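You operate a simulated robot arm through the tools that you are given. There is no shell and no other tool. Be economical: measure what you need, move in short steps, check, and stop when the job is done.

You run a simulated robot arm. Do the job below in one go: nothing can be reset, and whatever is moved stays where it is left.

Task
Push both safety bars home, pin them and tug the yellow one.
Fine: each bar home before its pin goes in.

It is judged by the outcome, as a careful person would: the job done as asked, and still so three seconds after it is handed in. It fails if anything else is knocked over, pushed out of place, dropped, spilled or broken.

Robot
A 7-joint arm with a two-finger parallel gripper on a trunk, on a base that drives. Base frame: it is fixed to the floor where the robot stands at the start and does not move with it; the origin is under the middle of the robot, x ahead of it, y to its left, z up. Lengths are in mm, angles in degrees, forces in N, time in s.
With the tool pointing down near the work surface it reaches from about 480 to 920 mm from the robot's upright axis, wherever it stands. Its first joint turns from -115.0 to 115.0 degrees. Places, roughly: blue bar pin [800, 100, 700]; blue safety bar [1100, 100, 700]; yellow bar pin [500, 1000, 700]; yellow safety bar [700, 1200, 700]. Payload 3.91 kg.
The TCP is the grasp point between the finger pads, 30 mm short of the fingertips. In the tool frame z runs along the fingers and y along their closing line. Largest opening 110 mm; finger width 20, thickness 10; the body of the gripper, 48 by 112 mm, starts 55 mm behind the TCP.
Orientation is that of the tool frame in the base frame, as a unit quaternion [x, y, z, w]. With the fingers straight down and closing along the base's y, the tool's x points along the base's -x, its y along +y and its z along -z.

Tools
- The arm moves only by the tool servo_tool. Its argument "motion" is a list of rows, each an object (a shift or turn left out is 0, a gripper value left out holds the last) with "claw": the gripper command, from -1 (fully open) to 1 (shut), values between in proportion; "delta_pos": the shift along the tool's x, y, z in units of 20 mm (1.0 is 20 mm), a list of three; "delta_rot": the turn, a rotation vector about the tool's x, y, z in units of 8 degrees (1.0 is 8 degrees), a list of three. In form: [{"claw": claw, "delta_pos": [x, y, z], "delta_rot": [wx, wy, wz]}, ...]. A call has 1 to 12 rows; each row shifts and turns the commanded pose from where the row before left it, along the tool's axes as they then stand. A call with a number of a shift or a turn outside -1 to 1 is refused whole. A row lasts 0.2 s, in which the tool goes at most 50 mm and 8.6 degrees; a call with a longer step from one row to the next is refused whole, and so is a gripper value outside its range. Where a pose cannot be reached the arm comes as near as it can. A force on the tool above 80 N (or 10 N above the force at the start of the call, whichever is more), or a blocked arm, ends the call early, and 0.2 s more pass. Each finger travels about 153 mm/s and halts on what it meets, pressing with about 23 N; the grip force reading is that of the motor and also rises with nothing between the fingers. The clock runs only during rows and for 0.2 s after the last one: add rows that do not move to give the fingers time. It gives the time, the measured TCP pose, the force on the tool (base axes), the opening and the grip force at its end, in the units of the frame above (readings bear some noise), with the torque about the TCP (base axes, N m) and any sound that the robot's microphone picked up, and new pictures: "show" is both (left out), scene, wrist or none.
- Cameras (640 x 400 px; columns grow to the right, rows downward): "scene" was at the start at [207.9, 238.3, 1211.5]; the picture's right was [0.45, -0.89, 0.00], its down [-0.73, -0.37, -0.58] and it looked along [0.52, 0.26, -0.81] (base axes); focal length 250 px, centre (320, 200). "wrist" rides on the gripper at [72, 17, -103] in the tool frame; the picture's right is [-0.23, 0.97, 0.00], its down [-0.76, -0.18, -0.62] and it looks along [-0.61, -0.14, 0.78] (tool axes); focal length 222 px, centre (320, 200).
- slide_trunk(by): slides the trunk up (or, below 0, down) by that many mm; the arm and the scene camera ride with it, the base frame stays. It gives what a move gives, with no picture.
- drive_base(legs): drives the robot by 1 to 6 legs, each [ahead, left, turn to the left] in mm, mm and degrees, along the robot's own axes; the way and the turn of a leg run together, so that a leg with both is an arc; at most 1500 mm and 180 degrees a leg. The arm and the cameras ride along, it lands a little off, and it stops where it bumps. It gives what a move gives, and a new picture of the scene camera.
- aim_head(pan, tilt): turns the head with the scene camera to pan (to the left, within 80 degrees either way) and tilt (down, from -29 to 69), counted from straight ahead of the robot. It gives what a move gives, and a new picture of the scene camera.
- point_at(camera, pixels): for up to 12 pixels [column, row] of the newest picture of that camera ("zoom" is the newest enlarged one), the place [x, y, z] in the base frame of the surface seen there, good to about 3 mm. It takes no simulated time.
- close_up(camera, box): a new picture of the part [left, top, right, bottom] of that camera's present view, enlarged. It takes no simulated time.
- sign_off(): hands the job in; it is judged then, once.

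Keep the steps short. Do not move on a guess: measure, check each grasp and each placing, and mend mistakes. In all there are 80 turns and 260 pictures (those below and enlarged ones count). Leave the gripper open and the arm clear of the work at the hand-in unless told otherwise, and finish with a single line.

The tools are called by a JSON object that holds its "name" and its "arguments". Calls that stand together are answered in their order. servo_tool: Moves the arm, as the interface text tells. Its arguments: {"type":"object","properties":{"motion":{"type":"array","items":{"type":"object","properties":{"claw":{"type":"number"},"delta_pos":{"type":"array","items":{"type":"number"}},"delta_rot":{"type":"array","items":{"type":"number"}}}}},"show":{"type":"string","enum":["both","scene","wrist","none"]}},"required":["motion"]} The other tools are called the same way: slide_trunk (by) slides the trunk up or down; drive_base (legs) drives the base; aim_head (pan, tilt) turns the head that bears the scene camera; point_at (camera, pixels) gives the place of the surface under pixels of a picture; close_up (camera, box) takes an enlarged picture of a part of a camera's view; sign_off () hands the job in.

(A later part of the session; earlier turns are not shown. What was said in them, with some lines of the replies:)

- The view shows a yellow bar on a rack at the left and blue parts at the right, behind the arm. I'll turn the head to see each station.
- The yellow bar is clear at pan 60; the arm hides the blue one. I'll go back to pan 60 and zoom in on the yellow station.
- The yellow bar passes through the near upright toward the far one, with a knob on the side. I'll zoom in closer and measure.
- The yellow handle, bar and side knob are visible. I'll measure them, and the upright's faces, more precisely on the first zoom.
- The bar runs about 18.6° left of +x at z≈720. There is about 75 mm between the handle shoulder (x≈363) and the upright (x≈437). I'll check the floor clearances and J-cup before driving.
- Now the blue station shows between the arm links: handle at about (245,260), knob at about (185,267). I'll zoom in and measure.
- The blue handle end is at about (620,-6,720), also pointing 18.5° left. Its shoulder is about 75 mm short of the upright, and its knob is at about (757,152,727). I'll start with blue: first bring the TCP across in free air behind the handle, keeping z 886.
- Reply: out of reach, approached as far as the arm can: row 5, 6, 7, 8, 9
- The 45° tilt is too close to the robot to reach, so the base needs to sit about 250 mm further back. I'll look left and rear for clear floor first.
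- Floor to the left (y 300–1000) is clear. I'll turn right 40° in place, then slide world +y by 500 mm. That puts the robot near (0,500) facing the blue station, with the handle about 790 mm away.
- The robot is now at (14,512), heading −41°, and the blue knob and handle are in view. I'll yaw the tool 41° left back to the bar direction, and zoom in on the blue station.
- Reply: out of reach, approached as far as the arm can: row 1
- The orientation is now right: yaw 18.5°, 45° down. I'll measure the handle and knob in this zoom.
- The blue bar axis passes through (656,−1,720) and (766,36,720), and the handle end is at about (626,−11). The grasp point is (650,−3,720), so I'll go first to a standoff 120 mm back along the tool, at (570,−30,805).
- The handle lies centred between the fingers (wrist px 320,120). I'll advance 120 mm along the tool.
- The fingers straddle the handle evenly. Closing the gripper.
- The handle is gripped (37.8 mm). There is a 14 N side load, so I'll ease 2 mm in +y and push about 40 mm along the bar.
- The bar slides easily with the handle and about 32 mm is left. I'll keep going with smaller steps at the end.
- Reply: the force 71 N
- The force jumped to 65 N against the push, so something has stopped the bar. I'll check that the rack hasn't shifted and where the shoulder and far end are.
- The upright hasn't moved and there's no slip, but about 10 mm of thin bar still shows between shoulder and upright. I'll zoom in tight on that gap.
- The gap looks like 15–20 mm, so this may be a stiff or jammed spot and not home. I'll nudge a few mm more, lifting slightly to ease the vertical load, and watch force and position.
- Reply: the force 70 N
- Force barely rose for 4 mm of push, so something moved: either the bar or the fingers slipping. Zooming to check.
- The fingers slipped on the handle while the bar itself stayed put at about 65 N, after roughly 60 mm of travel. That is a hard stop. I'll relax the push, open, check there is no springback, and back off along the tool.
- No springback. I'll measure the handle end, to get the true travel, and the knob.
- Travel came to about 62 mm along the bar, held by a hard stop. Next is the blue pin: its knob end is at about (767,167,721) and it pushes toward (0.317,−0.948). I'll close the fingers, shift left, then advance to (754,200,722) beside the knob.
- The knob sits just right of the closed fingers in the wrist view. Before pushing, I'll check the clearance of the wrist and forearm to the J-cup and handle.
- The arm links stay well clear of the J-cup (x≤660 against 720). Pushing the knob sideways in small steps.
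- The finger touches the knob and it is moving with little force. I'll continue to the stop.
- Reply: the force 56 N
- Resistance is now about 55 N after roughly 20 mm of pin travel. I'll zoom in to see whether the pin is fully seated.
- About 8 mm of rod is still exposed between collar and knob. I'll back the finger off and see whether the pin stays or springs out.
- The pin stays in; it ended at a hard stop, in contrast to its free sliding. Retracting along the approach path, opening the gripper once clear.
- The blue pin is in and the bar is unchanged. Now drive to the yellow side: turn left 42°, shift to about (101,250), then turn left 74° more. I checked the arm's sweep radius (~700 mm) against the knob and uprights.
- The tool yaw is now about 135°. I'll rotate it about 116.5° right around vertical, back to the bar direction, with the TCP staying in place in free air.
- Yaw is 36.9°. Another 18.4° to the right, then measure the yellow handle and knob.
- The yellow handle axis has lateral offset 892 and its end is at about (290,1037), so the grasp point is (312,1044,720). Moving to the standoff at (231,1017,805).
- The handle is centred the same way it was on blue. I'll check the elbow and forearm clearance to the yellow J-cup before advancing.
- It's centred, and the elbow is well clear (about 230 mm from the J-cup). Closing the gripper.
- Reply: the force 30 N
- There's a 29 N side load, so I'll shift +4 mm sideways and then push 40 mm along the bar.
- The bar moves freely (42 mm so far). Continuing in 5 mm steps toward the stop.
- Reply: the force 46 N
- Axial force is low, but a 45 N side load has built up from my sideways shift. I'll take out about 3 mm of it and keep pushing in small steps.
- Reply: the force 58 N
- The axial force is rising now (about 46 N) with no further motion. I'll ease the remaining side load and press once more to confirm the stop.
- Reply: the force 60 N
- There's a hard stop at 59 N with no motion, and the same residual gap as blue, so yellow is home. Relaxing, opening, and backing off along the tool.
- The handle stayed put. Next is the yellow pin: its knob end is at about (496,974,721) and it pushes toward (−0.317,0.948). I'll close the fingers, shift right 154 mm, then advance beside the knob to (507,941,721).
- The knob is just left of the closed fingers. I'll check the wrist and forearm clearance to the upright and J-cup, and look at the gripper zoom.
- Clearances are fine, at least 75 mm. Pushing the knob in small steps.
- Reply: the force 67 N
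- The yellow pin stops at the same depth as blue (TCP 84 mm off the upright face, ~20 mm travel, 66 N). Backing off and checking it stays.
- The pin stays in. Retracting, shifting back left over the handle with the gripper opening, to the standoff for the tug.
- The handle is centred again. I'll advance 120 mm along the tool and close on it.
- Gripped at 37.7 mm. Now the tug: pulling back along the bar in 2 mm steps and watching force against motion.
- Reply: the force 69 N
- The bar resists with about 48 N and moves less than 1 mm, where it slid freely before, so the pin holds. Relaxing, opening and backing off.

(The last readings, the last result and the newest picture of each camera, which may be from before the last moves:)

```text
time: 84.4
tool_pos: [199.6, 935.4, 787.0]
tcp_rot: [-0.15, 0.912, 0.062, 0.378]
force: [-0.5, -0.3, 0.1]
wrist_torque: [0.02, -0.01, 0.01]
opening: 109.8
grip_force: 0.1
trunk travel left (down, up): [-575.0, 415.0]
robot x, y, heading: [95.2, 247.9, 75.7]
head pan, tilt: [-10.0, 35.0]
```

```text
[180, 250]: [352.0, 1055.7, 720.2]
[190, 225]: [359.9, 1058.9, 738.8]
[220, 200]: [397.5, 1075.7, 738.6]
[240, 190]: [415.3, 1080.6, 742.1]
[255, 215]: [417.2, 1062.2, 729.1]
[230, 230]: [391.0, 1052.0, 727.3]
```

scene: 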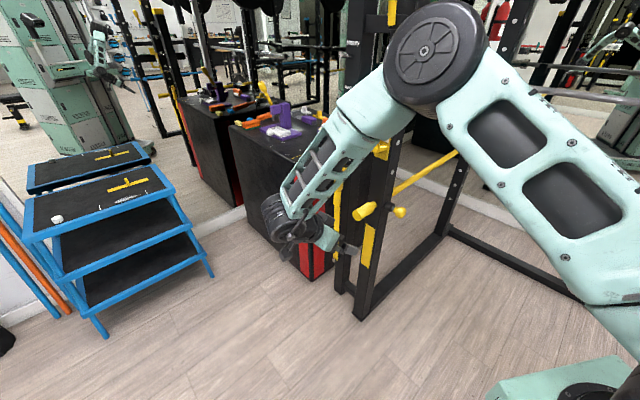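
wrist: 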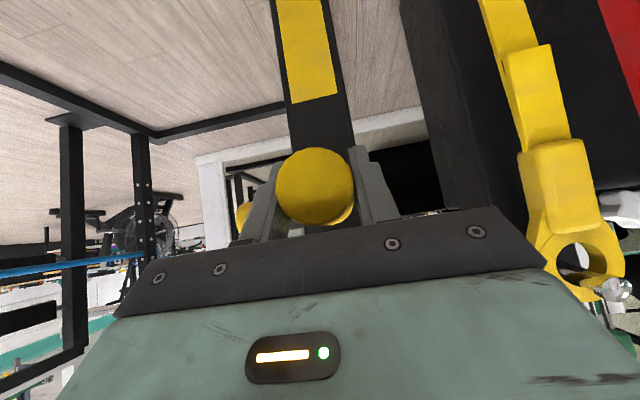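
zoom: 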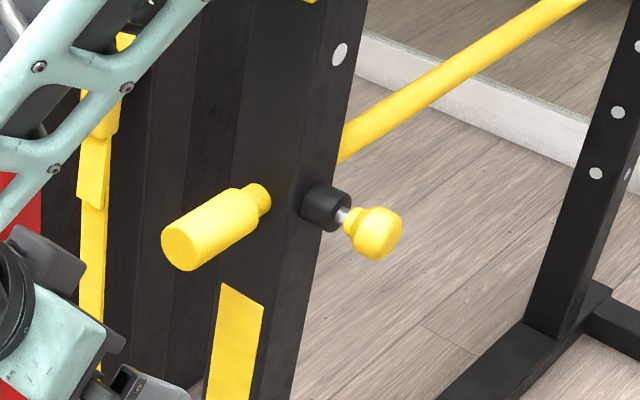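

Yellow is home, pinned and held. I'll take one last look at the blue station to compare its gap and pin depth with yellow.

{"name": "aim_head", "arguments": {"pan": -80, "tilt": 35}}

```text
time: 85.8
tool_pos: [199.0, 935.2, 788.2]
tcp_rot: [-0.15, 0.912, 0.061, 0.378]
force: [0.4, -0.7, -0.4]
wrist_torque: [0.0, -0.01, -0.01]
opening: 110.1
grip_force: 0.1
trunk travel left (down, up): [-575.0, 415.0]
robot x, y, heading: [95.5, 247.4, 75.4]
head pan, tilt: [-80.0, 35.0]
```

scene: 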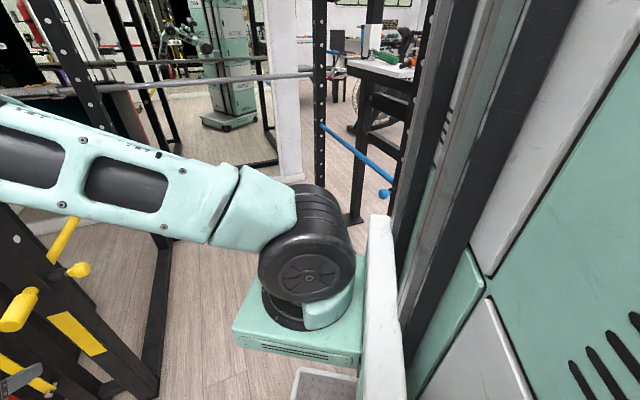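

The robot's column hides the blue handle. Turning right 60° gives a clear view, and the arm sweeps a ~700 mm radius that stays clear of the rack parts.

{"name": "drive_base", "arguments": {"legs": [[0, 0, -60]]}}

{"name": "aim_head", "arguments": {"pan": -35, "tilt": 35}}

```text
time: 89.0
tool_pos: [752.0, 479.9, 787.9]
tcp_rot: [0.342, 0.858, -0.143, 0.356]
force: [0.9, 0.0, 0.5]
wrist_torque: [-0.02, 0.03, -0.02]
opening: 110.1
grip_force: 0.1
trunk travel left (down, up): [-575.0, 415.0]
robot x, y, heading: [97.6, 249.3, 13.4]
head pan, tilt: [-80.0, 35.0]
```

scene: 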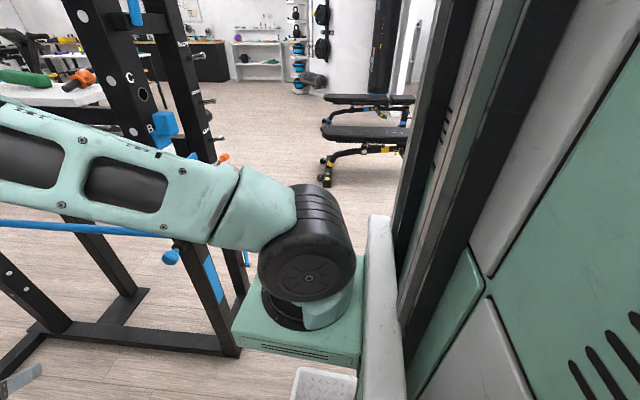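

```text
time: 90.1
tool_pos: [752.6, 480.4, 787.8]
tcp_rot: [0.341, 0.859, -0.142, 0.356]
force: [-0.6, 0.5, 0.7]
wrist_torque: [0.01, 0.04, 0.02]
opening: 110.0
grip_force: 0.1
trunk travel left (down, up): [-575.0, 415.0]
robot x, y, heading: [97.8, 247.3, 13.6]
head pan, tilt: [-35.0, 35.0]
```

scene: 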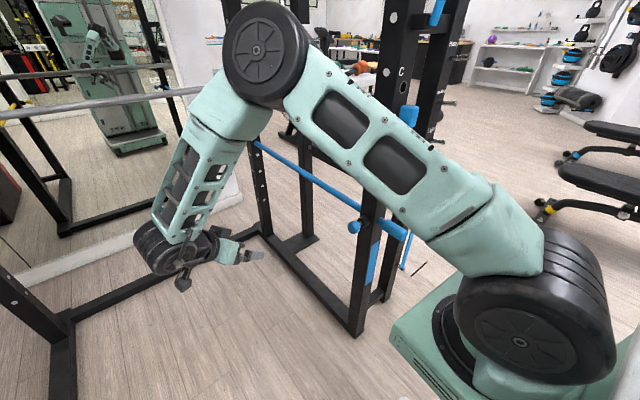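

Blue's knob and handle show at about (355,226) and (392,230). Zooming and measuring.

{"name": "close_up", "arguments": {"camera": "scene", "box": [330, 195, 426, 255]}}

{"name": "point_at", "arguments": {"camera": "scene", "pixels": [[403, 236], [395, 232], [388, 228], [384, 224], [380, 222], [354, 227], [376, 212]]}}

```text
6.67 times, centred on (378, 225) of scene
```

zoom: 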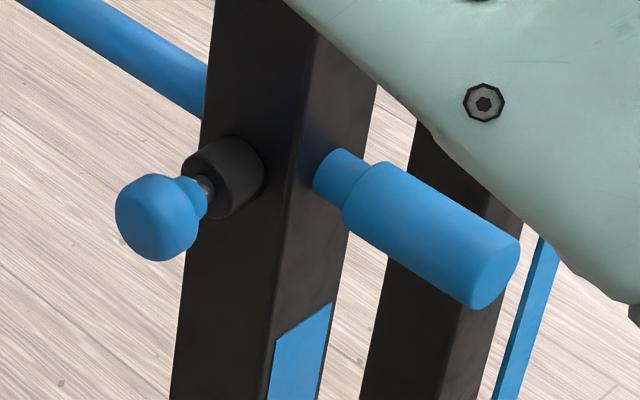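

```text
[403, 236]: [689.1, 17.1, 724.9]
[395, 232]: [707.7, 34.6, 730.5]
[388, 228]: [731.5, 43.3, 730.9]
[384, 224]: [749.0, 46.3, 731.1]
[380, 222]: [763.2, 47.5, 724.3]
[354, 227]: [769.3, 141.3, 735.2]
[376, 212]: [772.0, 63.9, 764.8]
```

Blue matches yellow: about 20 mm of bar showing, only a few mm of pin rod exposed, and unchanged since pinning. Last step: draw the arm back out of the rack opening, gripper open.

{"name": "servo_tool", "arguments": {"motion": [{"claw": -1, "delta_pos": [0.2, 0, -1]}, {"delta_pos": [0.2, 0, -1]}, {"delta_pos": [0.2, 0, -1]}, {"delta_pos": [0.2, 0, -1]}, {"delta_pos": [0.2, 0, -1]}, {}], "show": "scene"}}

```text
time: 91.5
tool_pos: [691.8, 538.0, 842.1]
tcp_rot: [0.341, 0.859, -0.142, 0.355]
force: [-0.6, -0.3, -0.5]
wrist_torque: [0.0, 0.01, -0.04]
opening: 110.2
grip_force: 0.1
trunk travel left (down, up): [-575.0, 415.0]
robot x, y, heading: [97.6, 248.3, 13.6]
head pan, tilt: [-35.0, 35.0]
```

scene: 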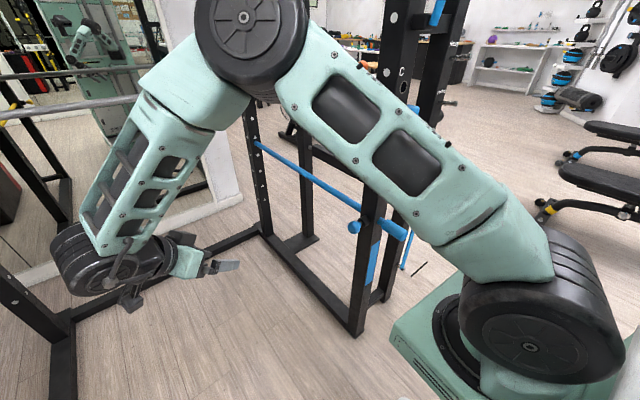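

The arm is in free air with the gripper open and no contact force, and both bars are home and pinned. Handing in.

{"name": "sign_off", "arguments": {}}

```text
The job is handed in.
```

Both safety bars were pushed home to a hard stop and then pinned; the yellow bar held a 48 N tug with under 1 mm of movement, while blue was checked by eye only, not tugged.
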